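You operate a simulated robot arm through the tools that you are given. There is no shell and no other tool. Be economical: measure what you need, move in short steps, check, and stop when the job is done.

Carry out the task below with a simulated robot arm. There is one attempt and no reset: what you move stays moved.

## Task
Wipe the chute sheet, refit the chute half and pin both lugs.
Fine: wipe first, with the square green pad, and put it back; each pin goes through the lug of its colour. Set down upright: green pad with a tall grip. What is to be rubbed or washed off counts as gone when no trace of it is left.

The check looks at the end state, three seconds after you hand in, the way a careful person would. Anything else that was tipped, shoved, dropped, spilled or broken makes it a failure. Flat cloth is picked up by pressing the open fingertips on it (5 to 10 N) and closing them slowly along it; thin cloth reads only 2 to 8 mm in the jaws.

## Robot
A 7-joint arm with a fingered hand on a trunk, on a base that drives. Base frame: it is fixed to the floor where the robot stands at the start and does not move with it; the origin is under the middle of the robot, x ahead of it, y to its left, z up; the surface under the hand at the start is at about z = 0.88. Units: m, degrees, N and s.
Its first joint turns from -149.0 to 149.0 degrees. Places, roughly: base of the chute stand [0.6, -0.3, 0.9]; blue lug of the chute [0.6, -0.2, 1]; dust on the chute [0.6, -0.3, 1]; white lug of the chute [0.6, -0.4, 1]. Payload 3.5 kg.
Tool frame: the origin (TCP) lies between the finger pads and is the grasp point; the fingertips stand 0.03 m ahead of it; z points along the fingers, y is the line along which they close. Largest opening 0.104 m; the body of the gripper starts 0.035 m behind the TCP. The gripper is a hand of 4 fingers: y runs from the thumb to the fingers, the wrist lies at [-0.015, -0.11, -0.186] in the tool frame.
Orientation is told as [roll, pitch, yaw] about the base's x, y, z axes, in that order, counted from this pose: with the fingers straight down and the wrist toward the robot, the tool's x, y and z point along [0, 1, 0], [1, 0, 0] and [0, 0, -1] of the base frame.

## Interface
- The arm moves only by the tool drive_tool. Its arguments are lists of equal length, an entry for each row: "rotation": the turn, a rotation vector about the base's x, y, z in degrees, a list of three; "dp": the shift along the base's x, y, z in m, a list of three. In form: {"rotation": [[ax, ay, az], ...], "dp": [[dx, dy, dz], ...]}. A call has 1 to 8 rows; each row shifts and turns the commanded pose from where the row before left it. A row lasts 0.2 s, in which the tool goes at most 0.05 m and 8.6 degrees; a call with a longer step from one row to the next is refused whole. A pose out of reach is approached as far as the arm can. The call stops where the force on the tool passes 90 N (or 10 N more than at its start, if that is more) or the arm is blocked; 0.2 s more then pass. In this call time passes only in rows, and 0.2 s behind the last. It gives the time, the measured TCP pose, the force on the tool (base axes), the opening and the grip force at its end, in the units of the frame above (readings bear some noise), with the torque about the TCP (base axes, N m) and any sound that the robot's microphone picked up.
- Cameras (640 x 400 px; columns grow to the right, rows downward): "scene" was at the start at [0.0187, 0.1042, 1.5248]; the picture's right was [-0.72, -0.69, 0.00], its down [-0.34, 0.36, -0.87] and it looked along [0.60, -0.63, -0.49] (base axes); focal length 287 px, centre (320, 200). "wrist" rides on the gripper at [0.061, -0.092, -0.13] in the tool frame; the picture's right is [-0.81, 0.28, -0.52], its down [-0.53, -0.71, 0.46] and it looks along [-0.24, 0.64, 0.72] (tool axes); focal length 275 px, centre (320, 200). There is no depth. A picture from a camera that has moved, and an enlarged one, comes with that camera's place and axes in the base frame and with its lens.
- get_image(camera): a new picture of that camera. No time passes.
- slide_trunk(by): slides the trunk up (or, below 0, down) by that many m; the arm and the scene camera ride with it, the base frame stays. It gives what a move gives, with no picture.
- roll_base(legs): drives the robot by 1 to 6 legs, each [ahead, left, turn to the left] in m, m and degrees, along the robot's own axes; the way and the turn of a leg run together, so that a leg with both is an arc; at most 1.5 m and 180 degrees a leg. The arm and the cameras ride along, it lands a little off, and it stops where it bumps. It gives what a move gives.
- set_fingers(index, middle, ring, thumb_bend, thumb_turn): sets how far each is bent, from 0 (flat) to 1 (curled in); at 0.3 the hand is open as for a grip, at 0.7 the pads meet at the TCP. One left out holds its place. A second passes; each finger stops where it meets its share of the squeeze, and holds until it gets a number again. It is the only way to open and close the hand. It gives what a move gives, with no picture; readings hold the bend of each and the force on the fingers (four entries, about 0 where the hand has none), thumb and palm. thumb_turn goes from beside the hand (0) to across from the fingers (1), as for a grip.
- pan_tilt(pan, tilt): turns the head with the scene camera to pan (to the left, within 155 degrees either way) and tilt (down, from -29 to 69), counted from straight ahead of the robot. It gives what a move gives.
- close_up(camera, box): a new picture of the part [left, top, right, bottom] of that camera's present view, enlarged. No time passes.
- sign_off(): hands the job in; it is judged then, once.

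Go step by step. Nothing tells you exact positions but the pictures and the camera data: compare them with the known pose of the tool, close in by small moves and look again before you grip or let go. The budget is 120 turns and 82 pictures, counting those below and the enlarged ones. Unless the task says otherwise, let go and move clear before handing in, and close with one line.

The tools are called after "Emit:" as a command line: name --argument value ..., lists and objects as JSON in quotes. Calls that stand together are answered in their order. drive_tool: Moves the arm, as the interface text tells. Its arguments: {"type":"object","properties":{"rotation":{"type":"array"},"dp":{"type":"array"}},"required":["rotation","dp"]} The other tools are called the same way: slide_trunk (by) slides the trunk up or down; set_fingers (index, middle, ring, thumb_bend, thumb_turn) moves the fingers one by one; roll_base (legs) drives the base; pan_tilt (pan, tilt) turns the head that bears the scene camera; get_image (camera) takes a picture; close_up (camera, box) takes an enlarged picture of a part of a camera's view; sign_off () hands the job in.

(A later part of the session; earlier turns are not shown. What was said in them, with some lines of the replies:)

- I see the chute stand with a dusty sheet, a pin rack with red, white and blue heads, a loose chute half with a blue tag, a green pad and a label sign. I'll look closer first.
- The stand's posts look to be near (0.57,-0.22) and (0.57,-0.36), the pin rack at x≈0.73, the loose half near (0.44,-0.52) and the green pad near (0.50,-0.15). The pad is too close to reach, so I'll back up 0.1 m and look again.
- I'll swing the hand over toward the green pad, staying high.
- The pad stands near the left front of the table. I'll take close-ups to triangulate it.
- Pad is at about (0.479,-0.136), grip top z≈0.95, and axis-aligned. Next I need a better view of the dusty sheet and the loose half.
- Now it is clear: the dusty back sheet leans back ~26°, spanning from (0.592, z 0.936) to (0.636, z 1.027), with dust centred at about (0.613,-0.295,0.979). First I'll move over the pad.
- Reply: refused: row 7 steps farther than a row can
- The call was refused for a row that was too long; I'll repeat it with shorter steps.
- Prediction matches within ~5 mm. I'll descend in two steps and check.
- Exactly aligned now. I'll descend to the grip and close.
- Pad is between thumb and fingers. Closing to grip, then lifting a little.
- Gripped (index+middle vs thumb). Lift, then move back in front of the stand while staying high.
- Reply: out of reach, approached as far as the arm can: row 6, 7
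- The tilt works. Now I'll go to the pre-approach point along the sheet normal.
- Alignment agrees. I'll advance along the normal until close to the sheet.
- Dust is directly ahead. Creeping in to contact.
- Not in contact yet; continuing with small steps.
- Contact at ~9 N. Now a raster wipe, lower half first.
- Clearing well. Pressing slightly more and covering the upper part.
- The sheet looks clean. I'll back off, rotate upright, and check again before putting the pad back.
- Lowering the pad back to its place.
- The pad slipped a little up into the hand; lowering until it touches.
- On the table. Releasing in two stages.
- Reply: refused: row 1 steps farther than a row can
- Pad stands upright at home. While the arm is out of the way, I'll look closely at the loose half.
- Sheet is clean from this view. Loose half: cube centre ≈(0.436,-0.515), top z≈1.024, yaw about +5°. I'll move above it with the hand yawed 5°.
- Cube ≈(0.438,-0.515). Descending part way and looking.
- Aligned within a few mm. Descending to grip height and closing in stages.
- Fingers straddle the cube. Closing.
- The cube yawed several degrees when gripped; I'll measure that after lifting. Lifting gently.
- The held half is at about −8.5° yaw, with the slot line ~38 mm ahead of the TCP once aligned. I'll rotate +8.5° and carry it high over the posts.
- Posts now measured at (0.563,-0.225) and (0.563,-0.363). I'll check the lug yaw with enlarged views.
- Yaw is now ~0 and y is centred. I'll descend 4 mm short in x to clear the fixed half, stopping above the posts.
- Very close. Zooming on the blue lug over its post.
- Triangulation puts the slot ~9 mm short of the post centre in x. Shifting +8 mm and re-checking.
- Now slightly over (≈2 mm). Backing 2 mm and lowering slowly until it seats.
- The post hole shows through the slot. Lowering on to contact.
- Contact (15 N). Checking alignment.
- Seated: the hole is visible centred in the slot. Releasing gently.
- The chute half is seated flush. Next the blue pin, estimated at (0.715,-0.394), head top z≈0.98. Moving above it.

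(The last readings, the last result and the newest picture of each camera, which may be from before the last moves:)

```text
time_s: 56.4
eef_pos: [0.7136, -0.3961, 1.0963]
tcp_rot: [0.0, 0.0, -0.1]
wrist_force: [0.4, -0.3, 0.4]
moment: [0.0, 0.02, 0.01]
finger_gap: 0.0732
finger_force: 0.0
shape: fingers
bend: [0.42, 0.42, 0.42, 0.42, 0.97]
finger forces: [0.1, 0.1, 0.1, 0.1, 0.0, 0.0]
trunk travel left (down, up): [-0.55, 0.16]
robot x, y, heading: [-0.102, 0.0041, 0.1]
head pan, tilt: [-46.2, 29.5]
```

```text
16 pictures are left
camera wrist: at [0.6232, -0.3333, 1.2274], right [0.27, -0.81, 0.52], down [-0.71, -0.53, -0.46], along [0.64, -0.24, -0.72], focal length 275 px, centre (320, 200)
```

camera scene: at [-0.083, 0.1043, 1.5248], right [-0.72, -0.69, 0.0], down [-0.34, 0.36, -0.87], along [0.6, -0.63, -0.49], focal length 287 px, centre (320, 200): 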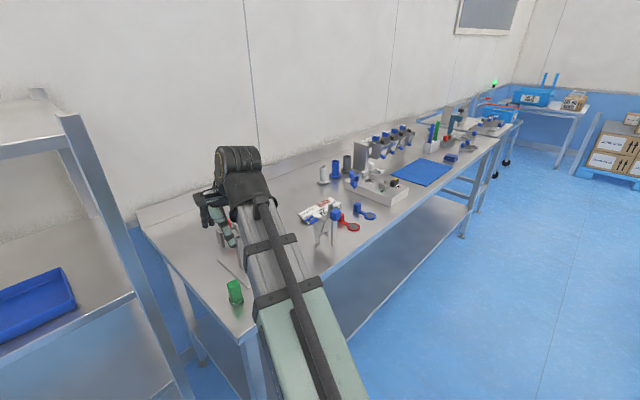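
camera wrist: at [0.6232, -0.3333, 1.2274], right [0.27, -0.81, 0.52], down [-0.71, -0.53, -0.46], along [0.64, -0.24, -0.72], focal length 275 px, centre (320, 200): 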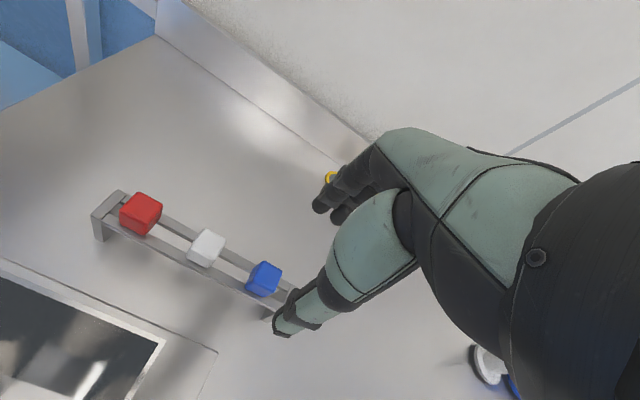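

Blue pin is nearer x≈0.726. Correcting and descending to just above the head.

Emit:
drive_tool --rotation '[[0, 0, 0], [0, 0, 0], [0, 0, 0]]' --dp '[[0.011, 0.003, -0.02], [0, 0, -0.025], [0, 0, -0.02]]'

Emit:
close_up --camera "wrist" --box '[180, 160, 372, 320]'

```text
time_s: 57.1
eef_pos: [0.7254, -0.3912, 1.0329]
tcp_rot: [0.0, 0.1, 0.0]
wrist_force: [0.0, -0.1, -0.1]
moment: [0.02, 0.0, 0.0]
finger_gap: 0.0733
finger_force: 0.1
shape: fingers
bend: [0.42, 0.42, 0.42, 0.42, 0.97]
finger forces: [0.0, 0.1, 0.0, 0.0, 0.1, 0.0]
trunk travel left (down, up): [-0.55, 0.16]
robot x, y, heading: [-0.1028, -0.0011, -0.1]
head pan, tilt: [-46.2, 29.5]
```

```text
2.50 times, centred on (276, 240) of wrist
camera zoom: at [0.6334, -0.3296, 1.1626], right [0.27, -0.81, 0.52], down [-0.71, -0.53, -0.46], along [0.64, -0.24, -0.72], focal length 688 px, centre (430, 100)
```

zoom: 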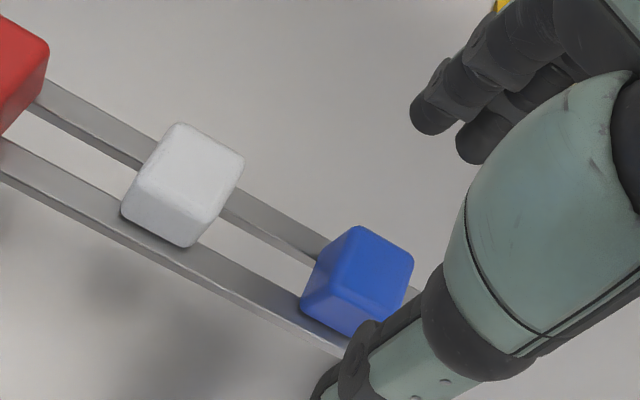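

Pin head triangulated at (0.7275,-0.392,0.978). Descending with tips just above the rails and closing.

Emit:
drive_tool --rotation '[[0, 0, 0], [0, 0, 0]]' --dp '[[0.002, -0.001, -0.022], [0, 0, -0.02]]'

Emit:
set_fingers --index 0.72 --middle 0.72 --ring 0.55 --thumb_bend 0.72

Emit:
close_up --camera "wrist" --box '[200, 160, 392, 320]'

```text
time_s: 57.8
eef_pos: [0.7273, -0.3929, 0.9905]
tcp_rot: [0.0, 0.0, 0.0]
wrist_force: [0.4, 0.1, -0.2]
moment: [-0.04, 0.02, 0.0]
finger_gap: 0.0731
finger_force: 0.1
shape: fingers
bend: [0.42, 0.42, 0.42, 0.42, 0.97]
finger forces: [0.1, 0.0, 0.0, 0.0, 0.0, 0.0]
trunk travel left (down, up): [-0.55, 0.16]
robot x, y, heading: [-0.0982, -0.0015, 0.1]
head pan, tilt: [-46.2, 29.5]
```

```text
time_s: 58.8
eef_pos: [0.7278, -0.3922, 0.9916]
tcp_rot: [0.0, -0.1, 0.1]
wrist_force: [3.6, -0.9, 0.4]
moment: [-0.06, -0.15, 0.01]
finger_gap: 0.0119
finger_force: 11.5
shape: fingers
bend: [0.71, 0.64, 0.55, 0.65, 0.95]
finger forces: [5.3, 8.9, 0.1, 0.1, 8.4, 0.1]
trunk travel left (down, up): [-0.55, 0.16]
robot x, y, heading: [-0.1029, -0.0024, -0.0]
head pan, tilt: [-46.2, 29.5]
```

```text
2.50 times, centred on (296, 240) of wrist
camera zoom: at [0.6353, -0.3302, 1.1205], right [0.27, -0.81, 0.52], down [-0.71, -0.53, -0.46], along [0.64, -0.24, -0.72], focal length 688 px, centre (380, 100)
```

zoom: 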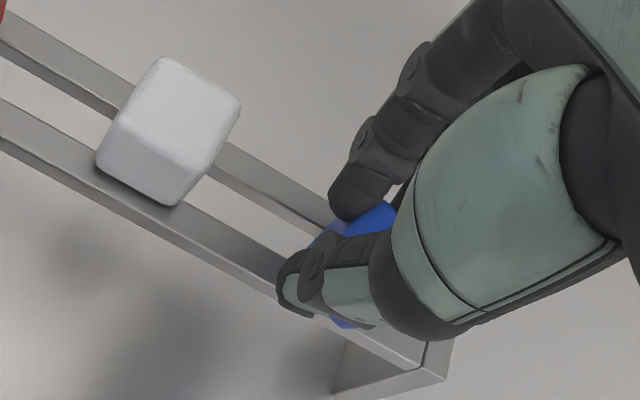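

The head twisted because the middle finger pressed its edge. I'll reopen and pinch with only index and thumb, hand shifted slightly.

Emit:
set_fingers --index 0.5 --middle 0.42 --ring 0.42 --thumb_bend 0.5

Emit:
drive_tool --rotation '[[0, 0, 0]]' --dp '[[0, -0.004, 0]]'

Emit:
close_up --camera "wrist" --box '[200, 160, 392, 320]'

```text
time_s: 59.8
eef_pos: [0.726, -0.3916, 0.99]
tcp_rot: [0.0, 0.0, 0.0]
wrist_force: [-0.5, 0.4, -0.2]
moment: [-0.01, 0.01, -0.01]
finger_gap: 0.0515
finger_force: 0.0
shape: fingers
bend: [0.5, 0.42, 0.42, 0.5, 0.97]
finger forces: [0.0, 0.0, 0.1, 0.0, 0.1, 0.1]
trunk travel left (down, up): [-0.55, 0.16]
robot x, y, heading: [-0.1006, -0.002, 0.3]
head pan, tilt: [-46.2, 29.5]
```

```text
time_s: 60.1
eef_pos: [0.7272, -0.3957, 0.9919]
tcp_rot: [0.0, 0.0, -0.1]
wrist_force: [0.7, -0.5, 0.0]
moment: [0.03, -0.02, 0.0]
finger_gap: 0.0517
finger_force: 0.1
shape: fingers
bend: [0.5, 0.42, 0.42, 0.5, 0.97]
finger forces: [0.1, 0.1, 0.0, 0.0, 0.0, 0.0]
trunk travel left (down, up): [-0.55, 0.16]
robot x, y, heading: [-0.0999, -0.003, 0.0]
head pan, tilt: [-46.2, 29.5]
```

```text
2.50 times, centred on (296, 240) of wrist
camera zoom: at [0.6354, -0.3339, 1.1206], right [0.27, -0.81, 0.52], down [-0.71, -0.53, -0.46], along [0.64, -0.24, -0.72], focal length 688 px, centre (380, 100)
```

zoom: 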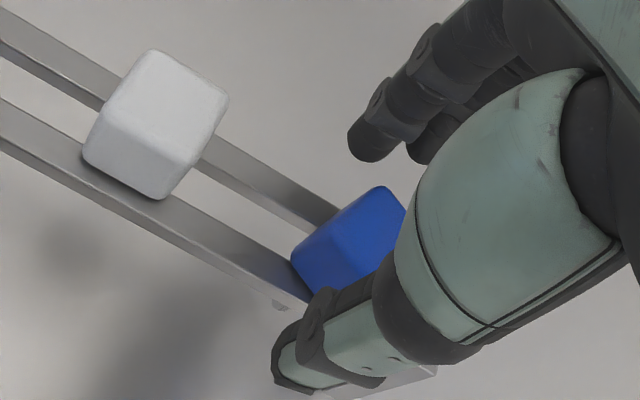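

Now pinching with index and thumb only.

Emit:
set_fingers --index 0.74 --thumb_bend 0.74

Emit:
drive_tool --rotation '[[0, 0, 0], [0, 0, 0], [0, 0, 0], [0, 0, 0]]' --dp '[[0, 0, 0.015], [0, 0, 0.03], [0, 0, 0.04], [0, 0, 0.03]]'

Emit:
get_image --camera "wrist"

```text
time_s: 61.1
eef_pos: [0.7274, -0.3959, 0.9907]
tcp_rot: [0.1, 0.0, 0.0]
wrist_force: [-1.2, 0.3, 0.2]
moment: [-0.01, 0.01, -0.01]
finger_gap: 0.0
finger_force: 0.0
shape: fingers
bend: [0.73, 0.42, 0.42, 0.72, 0.97]
finger forces: [0.0, 0.0, 0.0, 0.0, 0.0, 0.1]
trunk travel left (down, up): [-0.55, 0.16]
robot x, y, heading: [-0.103, 0.0008, 0.1]
head pan, tilt: [-46.2, 29.5]
```

```text
time_s: 62.1
eef_pos: [0.7276, -0.3949, 1.1071]
tcp_rot: [-0.1, 0.0, -0.1]
wrist_force: [0.6, 0.3, 0.0]
moment: [-0.01, -0.02, 0.03]
finger_gap: 0.0
finger_force: 0.0
shape: fingers
bend: [0.73, 0.42, 0.42, 0.72, 0.97]
finger forces: [0.0, 0.0, 0.0, 0.1, 0.0, 0.1]
trunk travel left (down, up): [-0.55, 0.16]
robot x, y, heading: [-0.0977, -0.0005, 0.1]
head pan, tilt: [-46.2, 29.5]
```

```text
12 pictures are left
camera wrist: at [0.6356, -0.3332, 1.2368], right [0.27, -0.81, 0.52], down [-0.71, -0.53, -0.46], along [0.64, -0.24, -0.72], focal length 275 px, centre (320, 200)
```

wrist: 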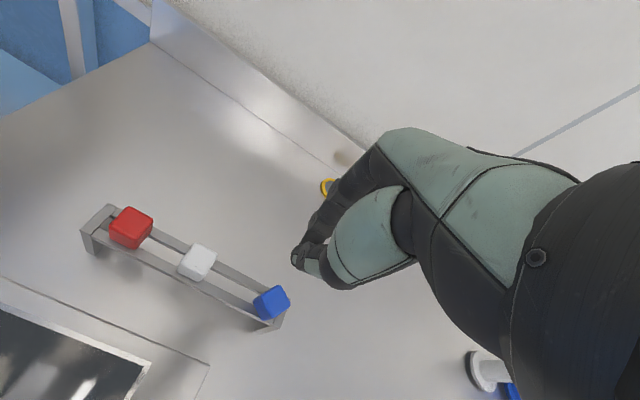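

I missed: the head slid ~15 mm along the rack slot (still upright) and is yawed ~30° clockwise. I'll reopen, yaw the hand −30° to match its faces, and look again from low.

Emit:
set_fingers --index 0.42 --thumb_bend 0.42

Emit:
drive_tool --rotation '[[0, 0, -7.5], [0, 0, -7.5], [0, 0, -7.5], [0, 0, -7.5], [0, 0, 0]]' --dp '[[0, -0.003, -0.015], [0, -0.003, -0.015], [0, -0.003, -0.015], [0, -0.003, -0.015], [0, 0, -0.012]]'

Emit:
close_up --camera "wrist" --box '[180, 150, 372, 310]'

```text
time_s: 63.1
eef_pos: [0.7268, -0.3941, 1.1058]
tcp_rot: [0.0, 0.1, 0.0]
wrist_force: [0.2, -0.3, -0.1]
moment: [-0.02, 0.0, 0.05]
finger_gap: 0.0722
finger_force: 0.1
shape: fingers
bend: [0.42, 0.42, 0.42, 0.42, 0.97]
finger forces: [0.0, 0.0, 0.0, 0.0, 0.0, 0.0]
trunk travel left (down, up): [-0.55, 0.16]
robot x, y, heading: [-0.101, 0.0032, -0.1]
head pan, tilt: [-46.2, 29.5]
```

```text
time_s: 64.3
eef_pos: [0.728, -0.409, 1.034]
tcp_rot: [0.0, 0.1, -30.1]
wrist_force: [-0.7, 1.7, -0.2]
moment: [-0.02, 0.0, 0.04]
finger_gap: 0.0724
finger_force: 0.1
shape: fingers
bend: [0.42, 0.42, 0.42, 0.42, 0.97]
finger forces: [0.1, 0.0, 0.0, 0.1, 0.0, 0.0]
trunk travel left (down, up): [-0.55, 0.16]
robot x, y, heading: [-0.1029, 0.0002, -0.1]
head pan, tilt: [-46.2, 29.5]
```

```text
2.50 times, centred on (276, 230) of wrist
camera zoom: at [0.679, -0.308, 1.1633], right [-0.17, -0.84, 0.52], down [-0.88, -0.1, -0.46], along [0.44, -0.53, -0.72], focal length 688 px, centre (430, 125)
```

zoom: 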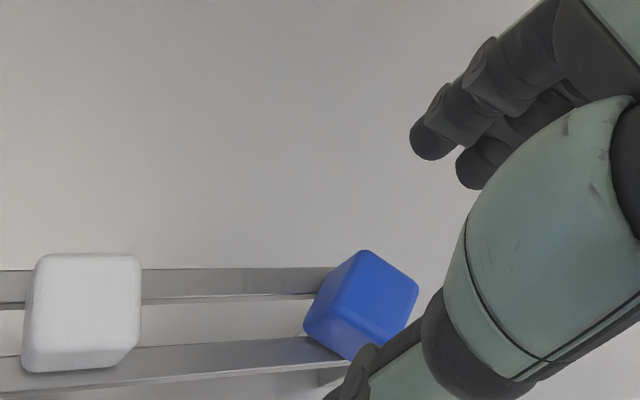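

The head is now in line with the hand. From how it was pushed, the index/thumb line lies on its +side, so I'll shift the hand ~7 mm along its −x, trim the yaw, descend, and pinch gently.

Emit:
drive_tool --rotation '[[0, 0, -4], [0, 0, 0], [0, 0, 0]]' --dp '[[-0.002, -0.007, 0], [0, 0, -0.024], [0, 0, -0.021]]'

Emit:
set_fingers --index 0.56 --thumb_bend 0.57

Emit:
set_fingers --index 0.72 --thumb_bend 0.72

```text
time_s: 65.2
eef_pos: [0.724, -0.4145, 0.988]
tcp_rot: [0.1, 0.0, -34.2]
wrist_force: [0.5, -0.3, 0.5]
moment: [-0.02, -0.01, 0.02]
finger_gap: 0.0726
finger_force: 0.0
shape: fingers
bend: [0.42, 0.42, 0.42, 0.42, 0.97]
finger forces: [0.0, 0.0, 0.1, 0.0, 0.0, 0.0]
trunk travel left (down, up): [-0.55, 0.16]
robot x, y, heading: [-0.1007, 0.0044, 0.1]
head pan, tilt: [-46.2, 29.5]
```

```text
time_s: 66.2
eef_pos: [0.7253, -0.4163, 0.9878]
tcp_rot: [0.0, 0.0, -34.0]
wrist_force: [-0.3, 0.1, 0.8]
moment: [0.02, -0.03, 0.01]
finger_gap: 0.037
finger_force: 0.0
shape: fingers
bend: [0.56, 0.42, 0.42, 0.56, 0.97]
finger forces: [0.1, 0.1, 0.0, 0.0, 0.0, 0.0]
trunk travel left (down, up): [-0.55, 0.16]
robot x, y, heading: [-0.1072, 0.0022, -0.5]
head pan, tilt: [-46.2, 29.5]
```

```text
time_s: 67.2
eef_pos: [0.7253, -0.4154, 0.9874]
tcp_rot: [0.0, -0.1, -34.0]
wrist_force: [0.8, 0.5, 0.3]
moment: [-0.04, 0.0, -0.01]
finger_gap: 0.0216
finger_force: 8.7
shape: fingers
bend: [0.6, 0.42, 0.42, 0.64, 0.97]
finger forces: [8.9, 0.0, 0.0, 0.0, 8.5, 0.1]
trunk travel left (down, up): [-0.55, 0.16]
robot x, y, heading: [-0.1026, 0.0003, -0.1]
head pan, tilt: [-46.2, 29.5]
```

Clean grip: 21.6 mm gap, balanced 9 N. Lifting high and rotating back.

Emit:
drive_tool --rotation '[[0, 0, 0], [0, 0, 0], [0, 0, 0], [0, 0, 0], [0, 0, 8], [0, 0, 8], [0, 0, 8], [0, 0, 8]]' --dp '[[0, 0, 0.015], [0, 0, 0.03], [0, 0, 0.04], [0, 0, 0.045], [-0.005, 0.02, 0.03], [-0.02, 0.03, 0], [-0.025, 0.03, 0], [-0.025, 0.03, 0]]'

Emit:
drive_tool --rotation '[[0, 0, 2], [0, 0, 0], [0, 0, 0]]' --dp '[[-0.025, 0.025, 0], [-0.03, 0.025, 0], [-0.03, 0.025, 0]]'

Emit:
get_image --camera "wrist"

Emit:
close_up --camera "scene" --box '[200, 150, 328, 270]'

```text
time_s: 69.0
eef_pos: [0.6484, -0.3054, 1.1487]
tcp_rot: [0.0, 0.0, -1.9]
wrist_force: [0.2, 0.2, -0.6]
moment: [0.0, 0.01, -0.03]
finger_gap: 0.0212
finger_force: 8.6
shape: fingers
bend: [0.6, 0.42, 0.42, 0.64, 0.97]
finger forces: [8.5, 0.0, 0.1, 0.0, 8.7, 0.0]
trunk travel left (down, up): [-0.55, 0.16]
robot x, y, heading: [-0.0996, -0.0011, 0.0]
head pan, tilt: [-46.2, 29.5]
```

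```text
time_s: 69.8
eef_pos: [0.5655, -0.2294, 1.1478]
tcp_rot: [-0.1, 0.0, 0.0]
wrist_force: [-0.3, 0.0, 0.3]
moment: [-0.03, 0.0, -0.02]
finger_gap: 0.0212
finger_force: 8.2
shape: fingers
bend: [0.6, 0.42, 0.42, 0.64, 0.97]
finger forces: [8.6, 0.0, 0.1, 0.0, 8.7, 0.0]
trunk travel left (down, up): [-0.55, 0.16]
robot x, y, heading: [-0.1042, -0.0015, 0.1]
head pan, tilt: [-46.2, 29.5]
```

```text
10 pictures are left
camera wrist: at [0.4736, -0.1682, 1.2783], right [0.27, -0.81, 0.52], down [-0.71, -0.53, -0.46], along [0.64, -0.24, -0.72], focal length 275 px, centre (320, 200)
```

wrist: 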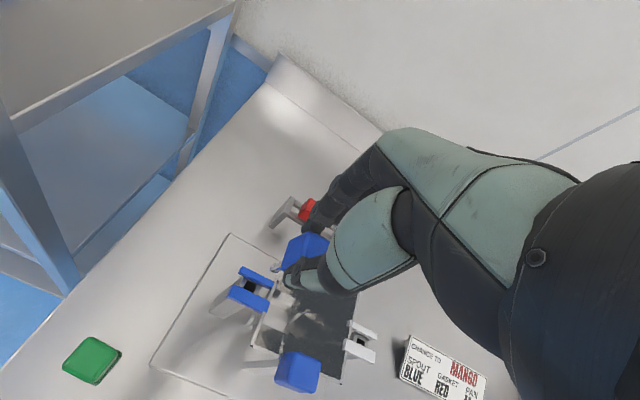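

```text
3.33 times, centred on (264, 210) of scene
camera zoom: at [-0.0831, 0.1044, 1.5248], right [-0.72, -0.69, 0.0], down [-0.34, 0.36, -0.87], along [0.6, -0.63, -0.49], focal length 956 px, centre (507, 167)
```

zoom: 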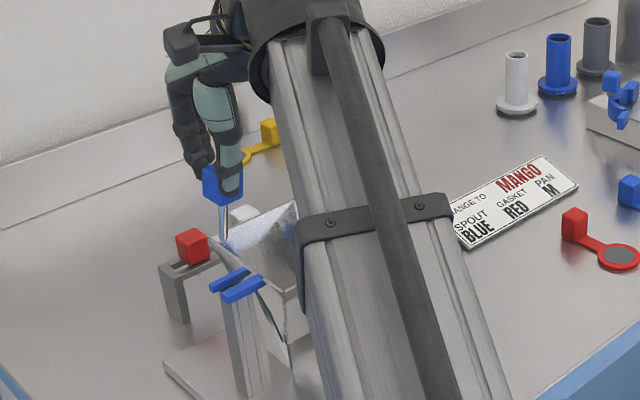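

Emit:
close_up --camera "wrist" --box '[216, 220, 344, 300]'

```text
5.00 times, centred on (280, 260) of wrist
camera zoom: at [0.4736, -0.1682, 1.2783], right [0.27, -0.81, 0.52], down [-0.71, -0.53, -0.46], along [0.64, -0.24, -0.72], focal length 1376 px, centre (520, -100)
```

zoom: 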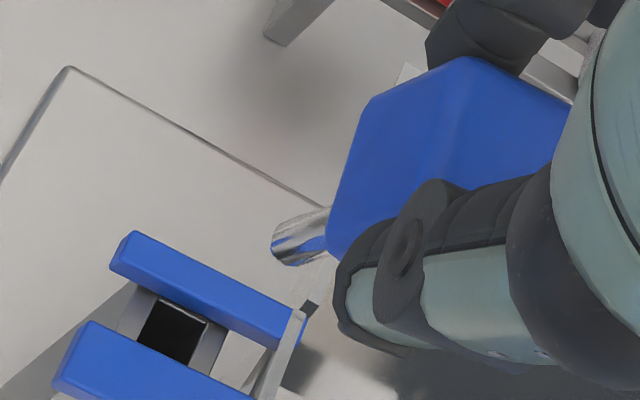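

Pin tip ≈(0.576,-0.226,1.050) versus hole ≈(0.566,-0.221), with the pin tilted slightly forward. I'll correct the tilt by 3°, shift, and lower to just above the lug.

Emit:
drive_tool --rotation '[[0, 3, 0], [0, 0, 0]]' --dp '[[-0.005, 0.005, 0], [0, 0, -0.014]]'

Emit:
close_up --camera "wrist" --box '[216, 210, 344, 290]'

```text
time_s: 70.3
eef_pos: [0.5608, -0.2257, 1.134]
tcp_rot: [0.0, 3.0, 0.0]
wrist_force: [1.1, 1.0, -0.6]
moment: [0.0, 0.0, 0.02]
finger_gap: 0.0212
finger_force: 8.5
shape: fingers
bend: [0.6, 0.42, 0.42, 0.64, 0.97]
finger forces: [8.7, 0.1, 0.0, 0.0, 8.5, 0.0]
trunk travel left (down, up): [-0.55, 0.16]
robot x, y, heading: [-0.1004, 0.0021, -0.1]
head pan, tilt: [-46.2, 29.5]
```

```text
5.00 times, centred on (280, 250) of wrist
camera zoom: at [0.4757, -0.1631, 1.269], right [0.3, -0.81, 0.5], down [-0.74, -0.53, -0.42], along [0.61, -0.24, -0.76], focal length 1376 px, centre (520, -50)
```

zoom: 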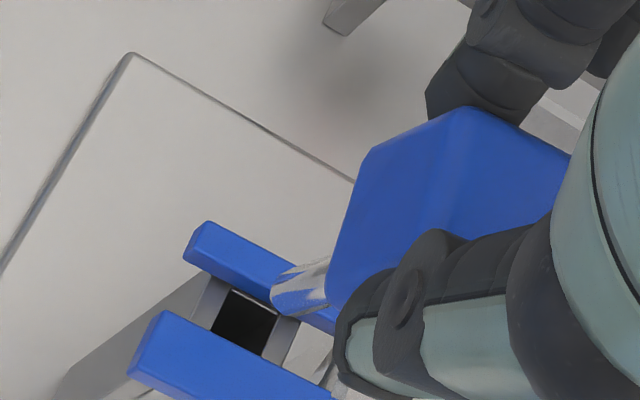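

Tip is over the hole within ~1 mm. Lowering in small steps.

Emit:
drive_tool --rotation '[[0, 0, 0], [0, 0, 0], [0, 0, 0]]' --dp '[[0, 0, -0.009], [0, 0, -0.009], [0, 0, -0.009]]'

```text
time_s: 71.2
eef_pos: [0.5606, -0.2249, 1.1061]
tcp_rot: [0.0, 3.0, 0.0]
wrist_force: [-0.9, -0.8, -0.5]
moment: [-0.02, 0.0, 0.03]
finger_gap: 0.0213
finger_force: 9.0
shape: fingers
bend: [0.6, 0.42, 0.42, 0.64, 0.97]
finger forces: [9.0, 0.0, 0.2, 0.0, 8.8, 0.0]
trunk travel left (down, up): [-0.55, 0.16]
robot x, y, heading: [-0.0991, 0.0005, -0.2]
head pan, tilt: [-46.2, 29.5]
```

In the hole with no side force. Continuing down.

Emit:
drive_tool --rotation '[[0, 0, 0], [0, 0, 0], [0, 0, 0], [0, 0, 0]]' --dp '[[0, 0, -0.009], [0, 0, -0.009], [0, 0, -0.009], [0, 0, -0.009]]'

Emit:
drive_tool --rotation '[[0, 0, 0], [0, 0, 0]]' --dp '[[0, 0, -0.003], [0, 0, -0.003]]'

```text
time_s: 72.2
eef_pos: [0.5615, -0.2254, 1.0721]
tcp_rot: [-0.1, 3.0, -0.1]
wrist_force: [4.6, -0.3, -0.3]
moment: [0.01, -0.25, 0.01]
finger_gap: 0.0204
finger_force: 9.3
shape: fingers
bend: [0.59, 0.42, 0.42, 0.64, 0.97]
finger forces: [11.5, 0.0, 0.0, 0.0, 7.3, 0.0]
trunk travel left (down, up): [-0.55, 0.16]
robot x, y, heading: [-0.1037, 0.0, -0.0]
head pan, tilt: [-46.2, 29.5]
```

```text
time_s: 72.8
eef_pos: [0.5608, -0.2248, 1.0664]
tcp_rot: [0.1, 3.1, 0.0]
wrist_force: [5.7, -0.1, 1.3]
moment: [0.03, -0.33, -0.05]
finger_gap: 0.0205
finger_force: 8.9
shape: fingers
bend: [0.59, 0.42, 0.42, 0.65, 0.98]
finger forces: [12.4, 0.1, 0.1, 0.1, 6.8, 0.0]
trunk travel left (down, up): [-0.55, 0.16]
robot x, y, heading: [-0.0995, -0.0025, -0.1]
head pan, tilt: [-46.2, 29.5]
```

Side force from the pin leaning −x in the hole; relieving the tilt.

Emit:
drive_tool --rotation '[[0, -2, 0], [0, 0, 0]]' --dp '[[0, 0, 0], [0, 0, -0.003]]'

```text
time_s: 73.3
eef_pos: [0.561, -0.2253, 1.0627]
tcp_rot: [0.0, 0.8, -0.2]
wrist_force: [4.4, -0.3, 4.6]
moment: [0.01, -0.21, 0.03]
finger_gap: 0.0203
finger_force: 8.8
shape: fingers
bend: [0.59, 0.42, 0.42, 0.65, 0.98]
finger forces: [11.5, 0.0, 0.0, 0.1, 7.1, 0.0]
trunk travel left (down, up): [-0.55, 0.16]
robot x, y, heading: [-0.1027, -0.002, 0.3]
head pan, tilt: [-46.2, 29.5]
```

Emit:
drive_tool --rotation '[[0, 0, 0], [0, 0, 0]]' --dp '[[0.002, 0, 0], [0, 0, -0.003]]'

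Emit:
close_up --camera "scene" --box '[215, 190, 295, 240]'

```text
time_s: 74.0
eef_pos: [0.5626, -0.2241, 1.0606]
tcp_rot: [0.0, 1.0, 0.0]
wrist_force: [4.2, 1.6, 10.3]
moment: [0.09, -0.14, 0.0]
finger_gap: 0.0197
finger_force: 10.3
shape: fingers
bend: [0.58, 0.42, 0.42, 0.66, 0.97]
finger forces: [11.9, 0.1, 0.1, 0.1, 7.6, 0.0]
trunk travel left (down, up): [-0.55, 0.16]
robot x, y, heading: [-0.1012, -0.0032, -0.3]
head pan, tilt: [-46.2, 29.5]
```

```text
8.00 times, centred on (255, 215) of scene
camera zoom: at [-0.0833, 0.1047, 1.525], right [-0.72, -0.69, 0.0], down [-0.34, 0.36, -0.87], along [0.6, -0.63, -0.49], focal length 2295 px, centre (840, 80)
```

zoom: 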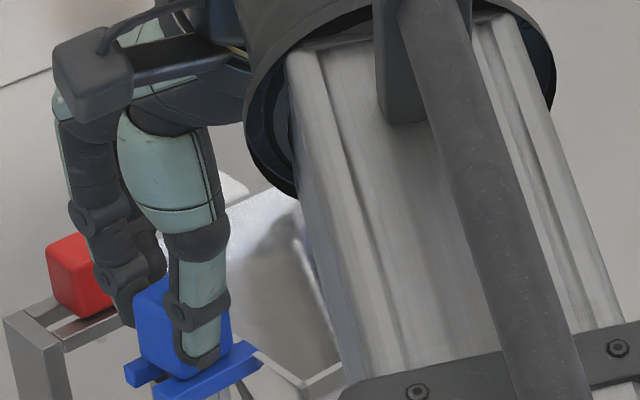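

The head sits on the blue lug. Releasing and lifting straight up.

Emit:
set_fingers --index 0.54 --thumb_bend 0.57

Emit:
set_fingers --index 0.42 --thumb_bend 0.42

Emit:
drive_tool --rotation '[[0, -1, 0], [0, 0, 0], [0, 0, 0], [0, 0, 0]]' --dp '[[0, 0, 0.015], [0, 0, 0.03], [0, 0, 0.04], [0, 0, 0.03]]'

Emit:
drive_tool --rotation '[[0, 0, 0], [0, 0, 0], [0, 0, 0], [0, 0, 0], [0, 0, 0]]' --dp '[[0.033, -0.022, 0], [0.033, -0.022, 0], [0.033, -0.023, -0.02], [0.033, -0.023, -0.02], [0.032, -0.024, -0.02]]'

Emit:
get_image --camera "wrist"

```text
time_s: 75.0
eef_pos: [0.562, -0.2244, 1.0598]
tcp_rot: [0.0, 1.0, -0.1]
wrist_force: [0.6, -0.2, -0.1]
moment: [0.0, -0.01, 0.03]
finger_gap: 0.0387
finger_force: 0.0
shape: fingers
bend: [0.54, 0.42, 0.42, 0.56, 0.97]
finger forces: [0.0, 0.1, 0.0, 0.1, 0.0, 0.0]
trunk travel left (down, up): [-0.55, 0.16]
robot x, y, heading: [-0.1028, -0.0027, 0.1]
head pan, tilt: [-46.2, 29.5]
```

```text
time_s: 76.0
eef_pos: [0.5624, -0.2239, 1.0589]
tcp_rot: [0.0, 1.0, 0.0]
wrist_force: [0.3, -0.4, -0.1]
moment: [-0.05, -0.01, 0.0]
finger_gap: 0.0724
finger_force: 0.0
shape: fingers
bend: [0.42, 0.42, 0.42, 0.42, 0.97]
finger forces: [0.1, 0.0, 0.0, 0.0, 0.1, 0.0]
trunk travel left (down, up): [-0.55, 0.16]
robot x, y, heading: [-0.102, -0.0001, 0.1]
head pan, tilt: [-46.2, 29.5]
```

```text
time_s: 77.0
eef_pos: [0.5639, -0.225, 1.1752]
tcp_rot: [-0.1, 0.1, 0.0]
wrist_force: [-0.2, -0.1, 0.7]
moment: [0.02, -0.01, -0.01]
finger_gap: 0.0724
finger_force: 0.0
shape: fingers
bend: [0.42, 0.42, 0.42, 0.42, 0.97]
finger forces: [0.0, 0.0, 0.0, 0.0, 0.0, 0.0]
trunk travel left (down, up): [-0.55, 0.16]
robot x, y, heading: [-0.0988, 0.0047, -0.0]
head pan, tilt: [-46.2, 29.5]
```

```text
time_s: 78.2
eef_pos: [0.729, -0.3385, 1.113]
tcp_rot: [0.0, 0.0, 0.0]
wrist_force: [0.5, 0.7, -0.2]
moment: [-0.02, -0.02, 0.01]
finger_gap: 0.0726
finger_force: 0.0
shape: fingers
bend: [0.42, 0.42, 0.42, 0.42, 0.97]
finger forces: [0.0, 0.0, 0.0, 0.0, 0.0, 0.1]
trunk travel left (down, up): [-0.55, 0.16]
robot x, y, heading: [-0.1024, 0.0001, 0.0]
head pan, tilt: [-46.2, 29.5]
```

```text
5 pictures are left
camera wrist: at [0.6368, -0.2777, 1.2432], right [0.28, -0.81, 0.52], down [-0.71, -0.53, -0.46], along [0.64, -0.24, -0.72], focal length 275 px, centre (320, 200)
```

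wrist: 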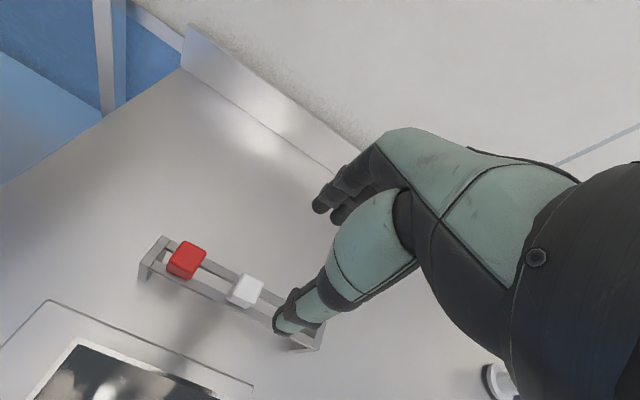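

White pin at ≈(0.7275,-0.331), yaw aligned. I'll use the same offset that worked for blue and pinch with index and thumb.

Emit:
drive_tool --rotation '[[0, 0, 0], [0, 0, 0], [0, 0, 0], [0, 0, 0]]' --dp '[[-0.003, 0.0035, -0.03], [0, 0, -0.035], [0, 0, -0.035], [0, 0, -0.025]]'

Emit:
set_fingers --index 0.56 --thumb_bend 0.57

Emit:
set_fingers --index 0.72 --thumb_bend 0.72

```text
time_s: 79.2
eef_pos: [0.7233, -0.3353, 0.9902]
tcp_rot: [-0.1, 0.1, -0.1]
wrist_force: [-0.3, -0.6, 0.1]
moment: [0.02, 0.0, 0.0]
finger_gap: 0.0725
finger_force: 0.1
shape: fingers
bend: [0.42, 0.42, 0.42, 0.42, 0.97]
finger forces: [0.1, 0.0, 0.1, 0.1, 0.1, 0.0]
trunk travel left (down, up): [-0.55, 0.16]
robot x, y, heading: [-0.1032, -0.0021, -0.1]
head pan, tilt: [-46.2, 29.5]
```

```text
time_s: 80.2
eef_pos: [0.7236, -0.337, 0.9902]
tcp_rot: [0.1, 0.0, 0.1]
wrist_force: [-1.2, -0.5, -0.3]
moment: [-0.02, -0.03, 0.01]
finger_gap: 0.0372
finger_force: 0.0
shape: fingers
bend: [0.56, 0.42, 0.42, 0.56, 0.97]
finger forces: [0.1, 0.1, 0.0, 0.0, 0.0, 0.0]
trunk travel left (down, up): [-0.55, 0.16]
robot x, y, heading: [-0.101, -0.002, -0.1]
head pan, tilt: [-46.2, 29.5]
```

```text
time_s: 81.2
eef_pos: [0.7239, -0.3365, 0.9879]
tcp_rot: [-0.1, -0.1, 0.0]
wrist_force: [1.5, -0.5, 0.3]
moment: [0.0, -0.1, 0.01]
finger_gap: 0.0215
finger_force: 8.0
shape: fingers
bend: [0.6, 0.42, 0.42, 0.64, 0.97]
finger forces: [9.3, 0.0, 0.0, 0.1, 7.6, 0.0]
trunk travel left (down, up): [-0.55, 0.16]
robot x, y, heading: [-0.0996, 0.0018, -0.2]
head pan, tilt: [-46.2, 29.5]
```

Identical clean grip. Lifting and carrying to above the white lug.

Emit:
drive_tool --rotation '[[0, 0, 0], [0, 0, 0], [0, 0, 0], [0, 0, 0], [0, 0, 0], [0, 0, 0], [0, 0, 0], [0, 0, 0]]' --dp '[[0, 0, 0.015], [0, 0, 0.03], [0, 0, 0.04], [0, 0, 0.045], [-0.015, 0, 0.032], [-0.035, -0.005, 0], [-0.04, -0.005, 0], [-0.04, -0.008, 0]]'

Emit:
drive_tool --rotation '[[0, 1.5, 0], [0, 0, 0]]' --dp '[[-0.032, -0.009, 0], [0, 0, -0.014]]'

Emit:
close_up --camera "wrist" --box '[216, 210, 344, 290]'

```text
time_s: 83.0
eef_pos: [0.5933, -0.352, 1.1514]
tcp_rot: [0.0, 0.0, 0.0]
wrist_force: [-1.0, -0.9, -0.1]
moment: [0.03, -0.01, -0.03]
finger_gap: 0.0215
finger_force: 8.4
shape: fingers
bend: [0.6, 0.42, 0.42, 0.64, 0.97]
finger forces: [8.4, 0.1, 0.1, 0.0, 8.5, 0.0]
trunk travel left (down, up): [-0.55, 0.16]
robot x, y, heading: [-0.0998, 0.0001, 0.1]
head pan, tilt: [-46.2, 29.5]
```

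```text
time_s: 83.5
eef_pos: [0.5618, -0.3622, 1.137]
tcp_rot: [0.0, 1.5, 0.0]
wrist_force: [-0.7, -0.6, -0.3]
moment: [-0.02, -0.02, 0.05]
finger_gap: 0.021
finger_force: 8.8
shape: fingers
bend: [0.6, 0.42, 0.42, 0.64, 0.97]
finger forces: [8.3, 0.0, 0.0, 0.1, 8.5, 0.0]
trunk travel left (down, up): [-0.55, 0.16]
robot x, y, heading: [-0.1011, 0.0016, 0.2]
head pan, tilt: [-46.2, 29.5]
```

```text
5.00 times, centred on (280, 250) of wrist
camera zoom: at [0.4734, -0.3001, 1.2701], right [0.29, -0.81, 0.51], down [-0.73, -0.53, -0.44], along [0.62, -0.24, -0.74], focal length 1376 px, centre (520, -50)
```

zoom: 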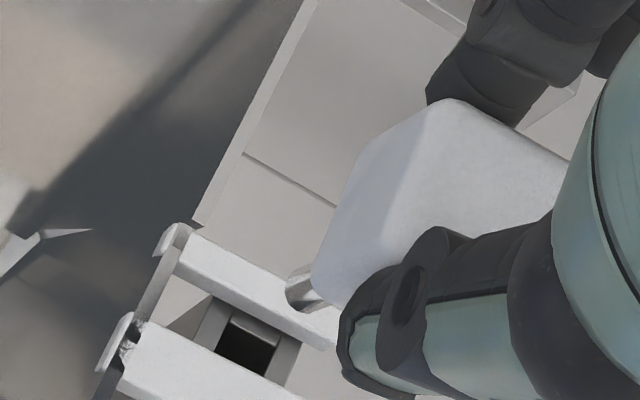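

Tip is ~3 mm too far +x, and the blue experience implies the pin leans ~5° forward. Adding 3.5° tilt and a +3 mm shift nets −3 mm at the tip; then a careful descent.

Emit:
drive_tool --rotation '[[0, 3.5, 0], [0, 0, 0]]' --dp '[[0.003, -0.001, 0], [0, 0, -0.008]]'

Emit:
close_up --camera "wrist" --box '[216, 200, 344, 280]'

```text
time_s: 84.2
eef_pos: [0.5634, -0.3638, 1.1301]
tcp_rot: [0.0, 5.0, 0.1]
wrist_force: [-0.4, 0.1, -1.3]
moment: [0.0, 0.02, -0.02]
finger_gap: 0.0214
finger_force: 8.1
shape: fingers
bend: [0.6, 0.42, 0.42, 0.64, 0.97]
finger forces: [8.4, 0.0, 0.0, 0.0, 8.4, 0.0]
trunk travel left (down, up): [-0.55, 0.16]
robot x, y, heading: [-0.1018, 0.0021, -0.1]
head pan, tilt: [-46.2, 29.5]
```

```text
5.00 times, centred on (280, 240) of wrist
camera zoom: at [0.4849, -0.3014, 1.2674], right [0.32, -0.81, 0.49], down [-0.75, -0.53, -0.39], along [0.58, -0.24, -0.78], focal length 1376 px, centre (520, 0)
```

zoom: 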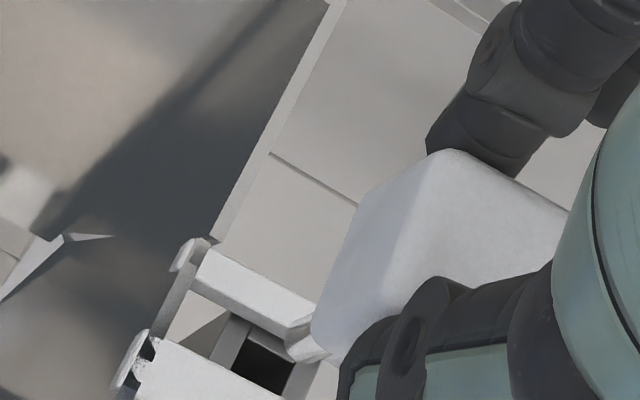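

Tip over the hole within ~1.5 mm. Lowering.

Emit:
drive_tool --rotation '[[0, 0, 0], [0, 0, 0], [0, 0, 0]]' --dp '[[-0.0005, 0, -0.007], [0, 0, -0.008], [0, 0, -0.008]]'

```text
time_s: 85.0
eef_pos: [0.5638, -0.3625, 1.1078]
tcp_rot: [0.1, 4.9, 0.0]
wrist_force: [0.8, 0.2, 0.4]
moment: [-0.02, -0.04, 0.01]
finger_gap: 0.0214
finger_force: 8.3
shape: fingers
bend: [0.6, 0.42, 0.42, 0.64, 0.97]
finger forces: [9.0, 0.0, 0.0, 0.0, 8.4, 0.1]
trunk travel left (down, up): [-0.55, 0.16]
robot x, y, heading: [-0.1017, 0.0069, 0.0]
head pan, tilt: [-46.2, 29.5]
```

Emit:
drive_tool --rotation '[[0, 0, 0], [0, 0, 0], [0, 0, 0]]' --dp '[[0, 0, -0.008], [0, 0, -0.008], [0, 0, -0.008]]'

```text
time_s: 85.8
eef_pos: [0.5647, -0.3634, 1.0824]
tcp_rot: [0.0, 5.0, 0.0]
wrist_force: [1.1, 0.2, -0.6]
moment: [-0.02, -0.09, -0.01]
finger_gap: 0.0211
finger_force: 8.9
shape: fingers
bend: [0.6, 0.42, 0.42, 0.64, 0.97]
finger forces: [9.4, 0.1, 0.0, 0.0, 8.5, 0.0]
trunk travel left (down, up): [-0.55, 0.16]
robot x, y, heading: [-0.1041, 0.0018, -0.2]
head pan, tilt: [-46.2, 29.5]
```

Going in cleanly with almost no side force. Continuing to seat.

Emit:
drive_tool --rotation '[[0, 0, 0], [0, 0, 0], [0, 0, 0]]' --dp '[[0.001, 0, -0.008], [0, 0, -0.006], [0, 0, -0.004]]'

Emit:
drive_tool --rotation '[[0, 0, 0], [0, 0, 0]]' --dp '[[0, 0, -0.002], [0, 0, -0.002]]'

```text
time_s: 86.5
eef_pos: [0.5642, -0.3635, 1.0652]
tcp_rot: [0.1, 4.9, 0.1]
wrist_force: [2.4, -0.6, 6.2]
moment: [-0.03, -0.12, 0.02]
finger_gap: 0.0211
finger_force: 9.0
shape: fingers
bend: [0.6, 0.42, 0.42, 0.65, 0.98]
finger forces: [10.7, 0.0, 0.1, 0.1, 7.9, 0.0]
trunk travel left (down, up): [-0.55, 0.16]
robot x, y, heading: [-0.0987, -0.0016, 0.1]
head pan, tilt: [-46.2, 29.5]
```

```text
time_s: 87.2
eef_pos: [0.5653, -0.363, 1.061]
tcp_rot: [0.1, 4.8, 0.0]
wrist_force: [5.7, -2.6, 14.9]
moment: [0.07, -0.25, -0.01]
finger_gap: 0.0208
finger_force: 9.9
shape: fingers
bend: [0.58, 0.42, 0.42, 0.66, 0.98]
finger forces: [13.4, 0.0, 0.0, 0.1, 7.6, 0.1]
trunk travel left (down, up): [-0.55, 0.16]
robot x, y, heading: [-0.0996, -0.0014, 0.1]
head pan, tilt: [-46.2, 29.5]
```

The head is seated on the white lug. Releasing, lifting, and moving aside for a final look.

Emit:
set_fingers --index 0.54 --thumb_bend 0.57

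Emit:
set_fingers --index 0.42 --thumb_bend 0.42

Emit:
drive_tool --rotation '[[0, -2.5, 0], [0, -2.5, 0], [0, 0, 0], [0, 0, 0], [0, 0, 0]]' --dp '[[0, 0, 0.015], [0, 0, 0.03], [0, 0, 0.04], [0, 0, 0.04], [0, 0, 0.04]]'

Emit:
drive_tool --rotation '[[0, 0, 0], [0, 0, 0], [0, 0, 0], [0, 0, 0], [0, 0, 0], [0, 0, 0]]' --dp '[[-0.025, -0.04, 0], [-0.025, -0.04, 0], [-0.025, -0.04, 0], [-0.025, -0.04, 0], [-0.025, -0.04, 0], [-0.02, -0.04, 0]]'

Emit:
close_up --camera "scene" --box '[200, 180, 328, 310]'

```text
time_s: 88.2
eef_pos: [0.5646, -0.3639, 1.0611]
tcp_rot: [0.0, 5.0, 0.0]
wrist_force: [0.5, 0.5, 0.3]
moment: [0.0, 0.03, -0.02]
finger_gap: 0.0386
finger_force: 0.0
shape: fingers
bend: [0.54, 0.42, 0.42, 0.56, 0.98]
finger forces: [0.0, 0.1, 0.0, 0.0, 0.1, 0.0]
trunk travel left (down, up): [-0.55, 0.16]
robot x, y, heading: [-0.0982, -0.0002, 0.1]
head pan, tilt: [-46.2, 29.5]
```

```text
time_s: 89.2
eef_pos: [0.5642, -0.3626, 1.0608]
tcp_rot: [0.0, 5.0, 0.0]
wrist_force: [0.7, -0.7, -0.4]
moment: [-0.02, -0.03, 0.02]
finger_gap: 0.0723
finger_force: 0.0
shape: fingers
bend: [0.42, 0.42, 0.42, 0.42, 0.98]
finger forces: [0.0, 0.0, 0.1, 0.0, 0.0, 0.1]
trunk travel left (down, up): [-0.55, 0.16]
robot x, y, heading: [-0.1014, -0.0015, 0.0]
head pan, tilt: [-46.2, 29.5]
```

```text
time_s: 90.3
eef_pos: [0.5659, -0.3633, 1.2267]
tcp_rot: [0.0, 0.0, 0.1]
wrist_force: [0.3, 0.5, 0.7]
moment: [0.0, 0.03, 0.01]
finger_gap: 0.0723
finger_force: 0.0
shape: fingers
bend: [0.42, 0.42, 0.42, 0.42, 0.98]
finger forces: [0.1, 0.1, 0.0, 0.0, 0.0, 0.0]
trunk travel left (down, up): [-0.55, 0.16]
robot x, y, heading: [-0.1026, -0.0015, -0.0]
head pan, tilt: [-46.2, 29.5]
```

```text
time_s: 91.8
eef_pos: [0.4197, -0.6043, 1.2264]
tcp_rot: [-0.1, 0.0, 0.0]
wrist_force: [-0.2, -1.6, -0.4]
moment: [0.0, -0.03, -0.02]
finger_gap: 0.0724
finger_force: 0.1
shape: fingers
bend: [0.42, 0.42, 0.42, 0.42, 0.98]
finger forces: [0.0, 0.0, 0.0, 0.0, 0.0, 0.0]
trunk travel left (down, up): [-0.55, 0.16]
robot x, y, heading: [-0.1051, 0.0037, 0.1]
head pan, tilt: [-46.2, 29.5]
```

```text
3.08 times, centred on (264, 245) of scene
camera zoom: at [-0.0831, 0.1039, 1.5249], right [-0.72, -0.69, 0.0], down [-0.34, 0.36, -0.87], along [0.6, -0.63, -0.49], focal length 883 px, centre (492, 62)
```

zoom: 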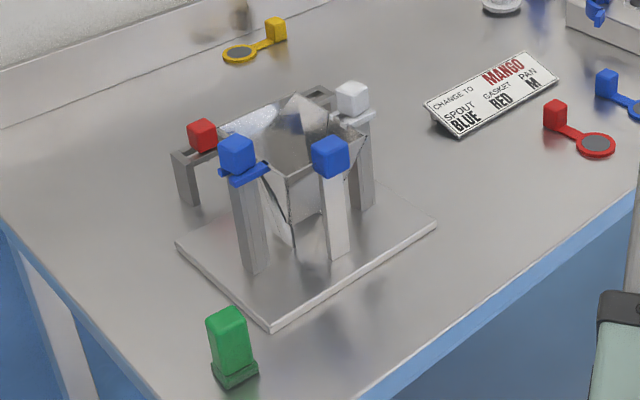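

Both pins look seated and the pad is upright. One last enlarged check.

Emit:
close_up --camera "scene" --box '[230, 200, 342, 270]'

```text
5.71 times, centred on (286, 235) of scene
camera zoom: at [-0.0831, 0.1039, 1.5249], right [-0.72, -0.69, 0.0], down [-0.34, 0.36, -0.87], along [0.6, -0.63, -0.49], focal length 1639 px, centre (514, 0)
```

zoom: 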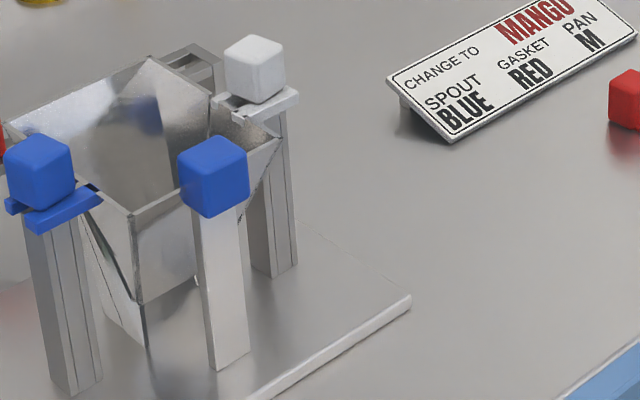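

Both heads sit flush on their lugs, the chute is closed and the sheet is clean. Handing in.

Emit:
sign_off

```text
The job is handed in.
```

I wiped the chute sheet clean and set the green pad back upright in its place. The loose chute half is refitted, and the blue and white pins are seated through the lugs of their colour.
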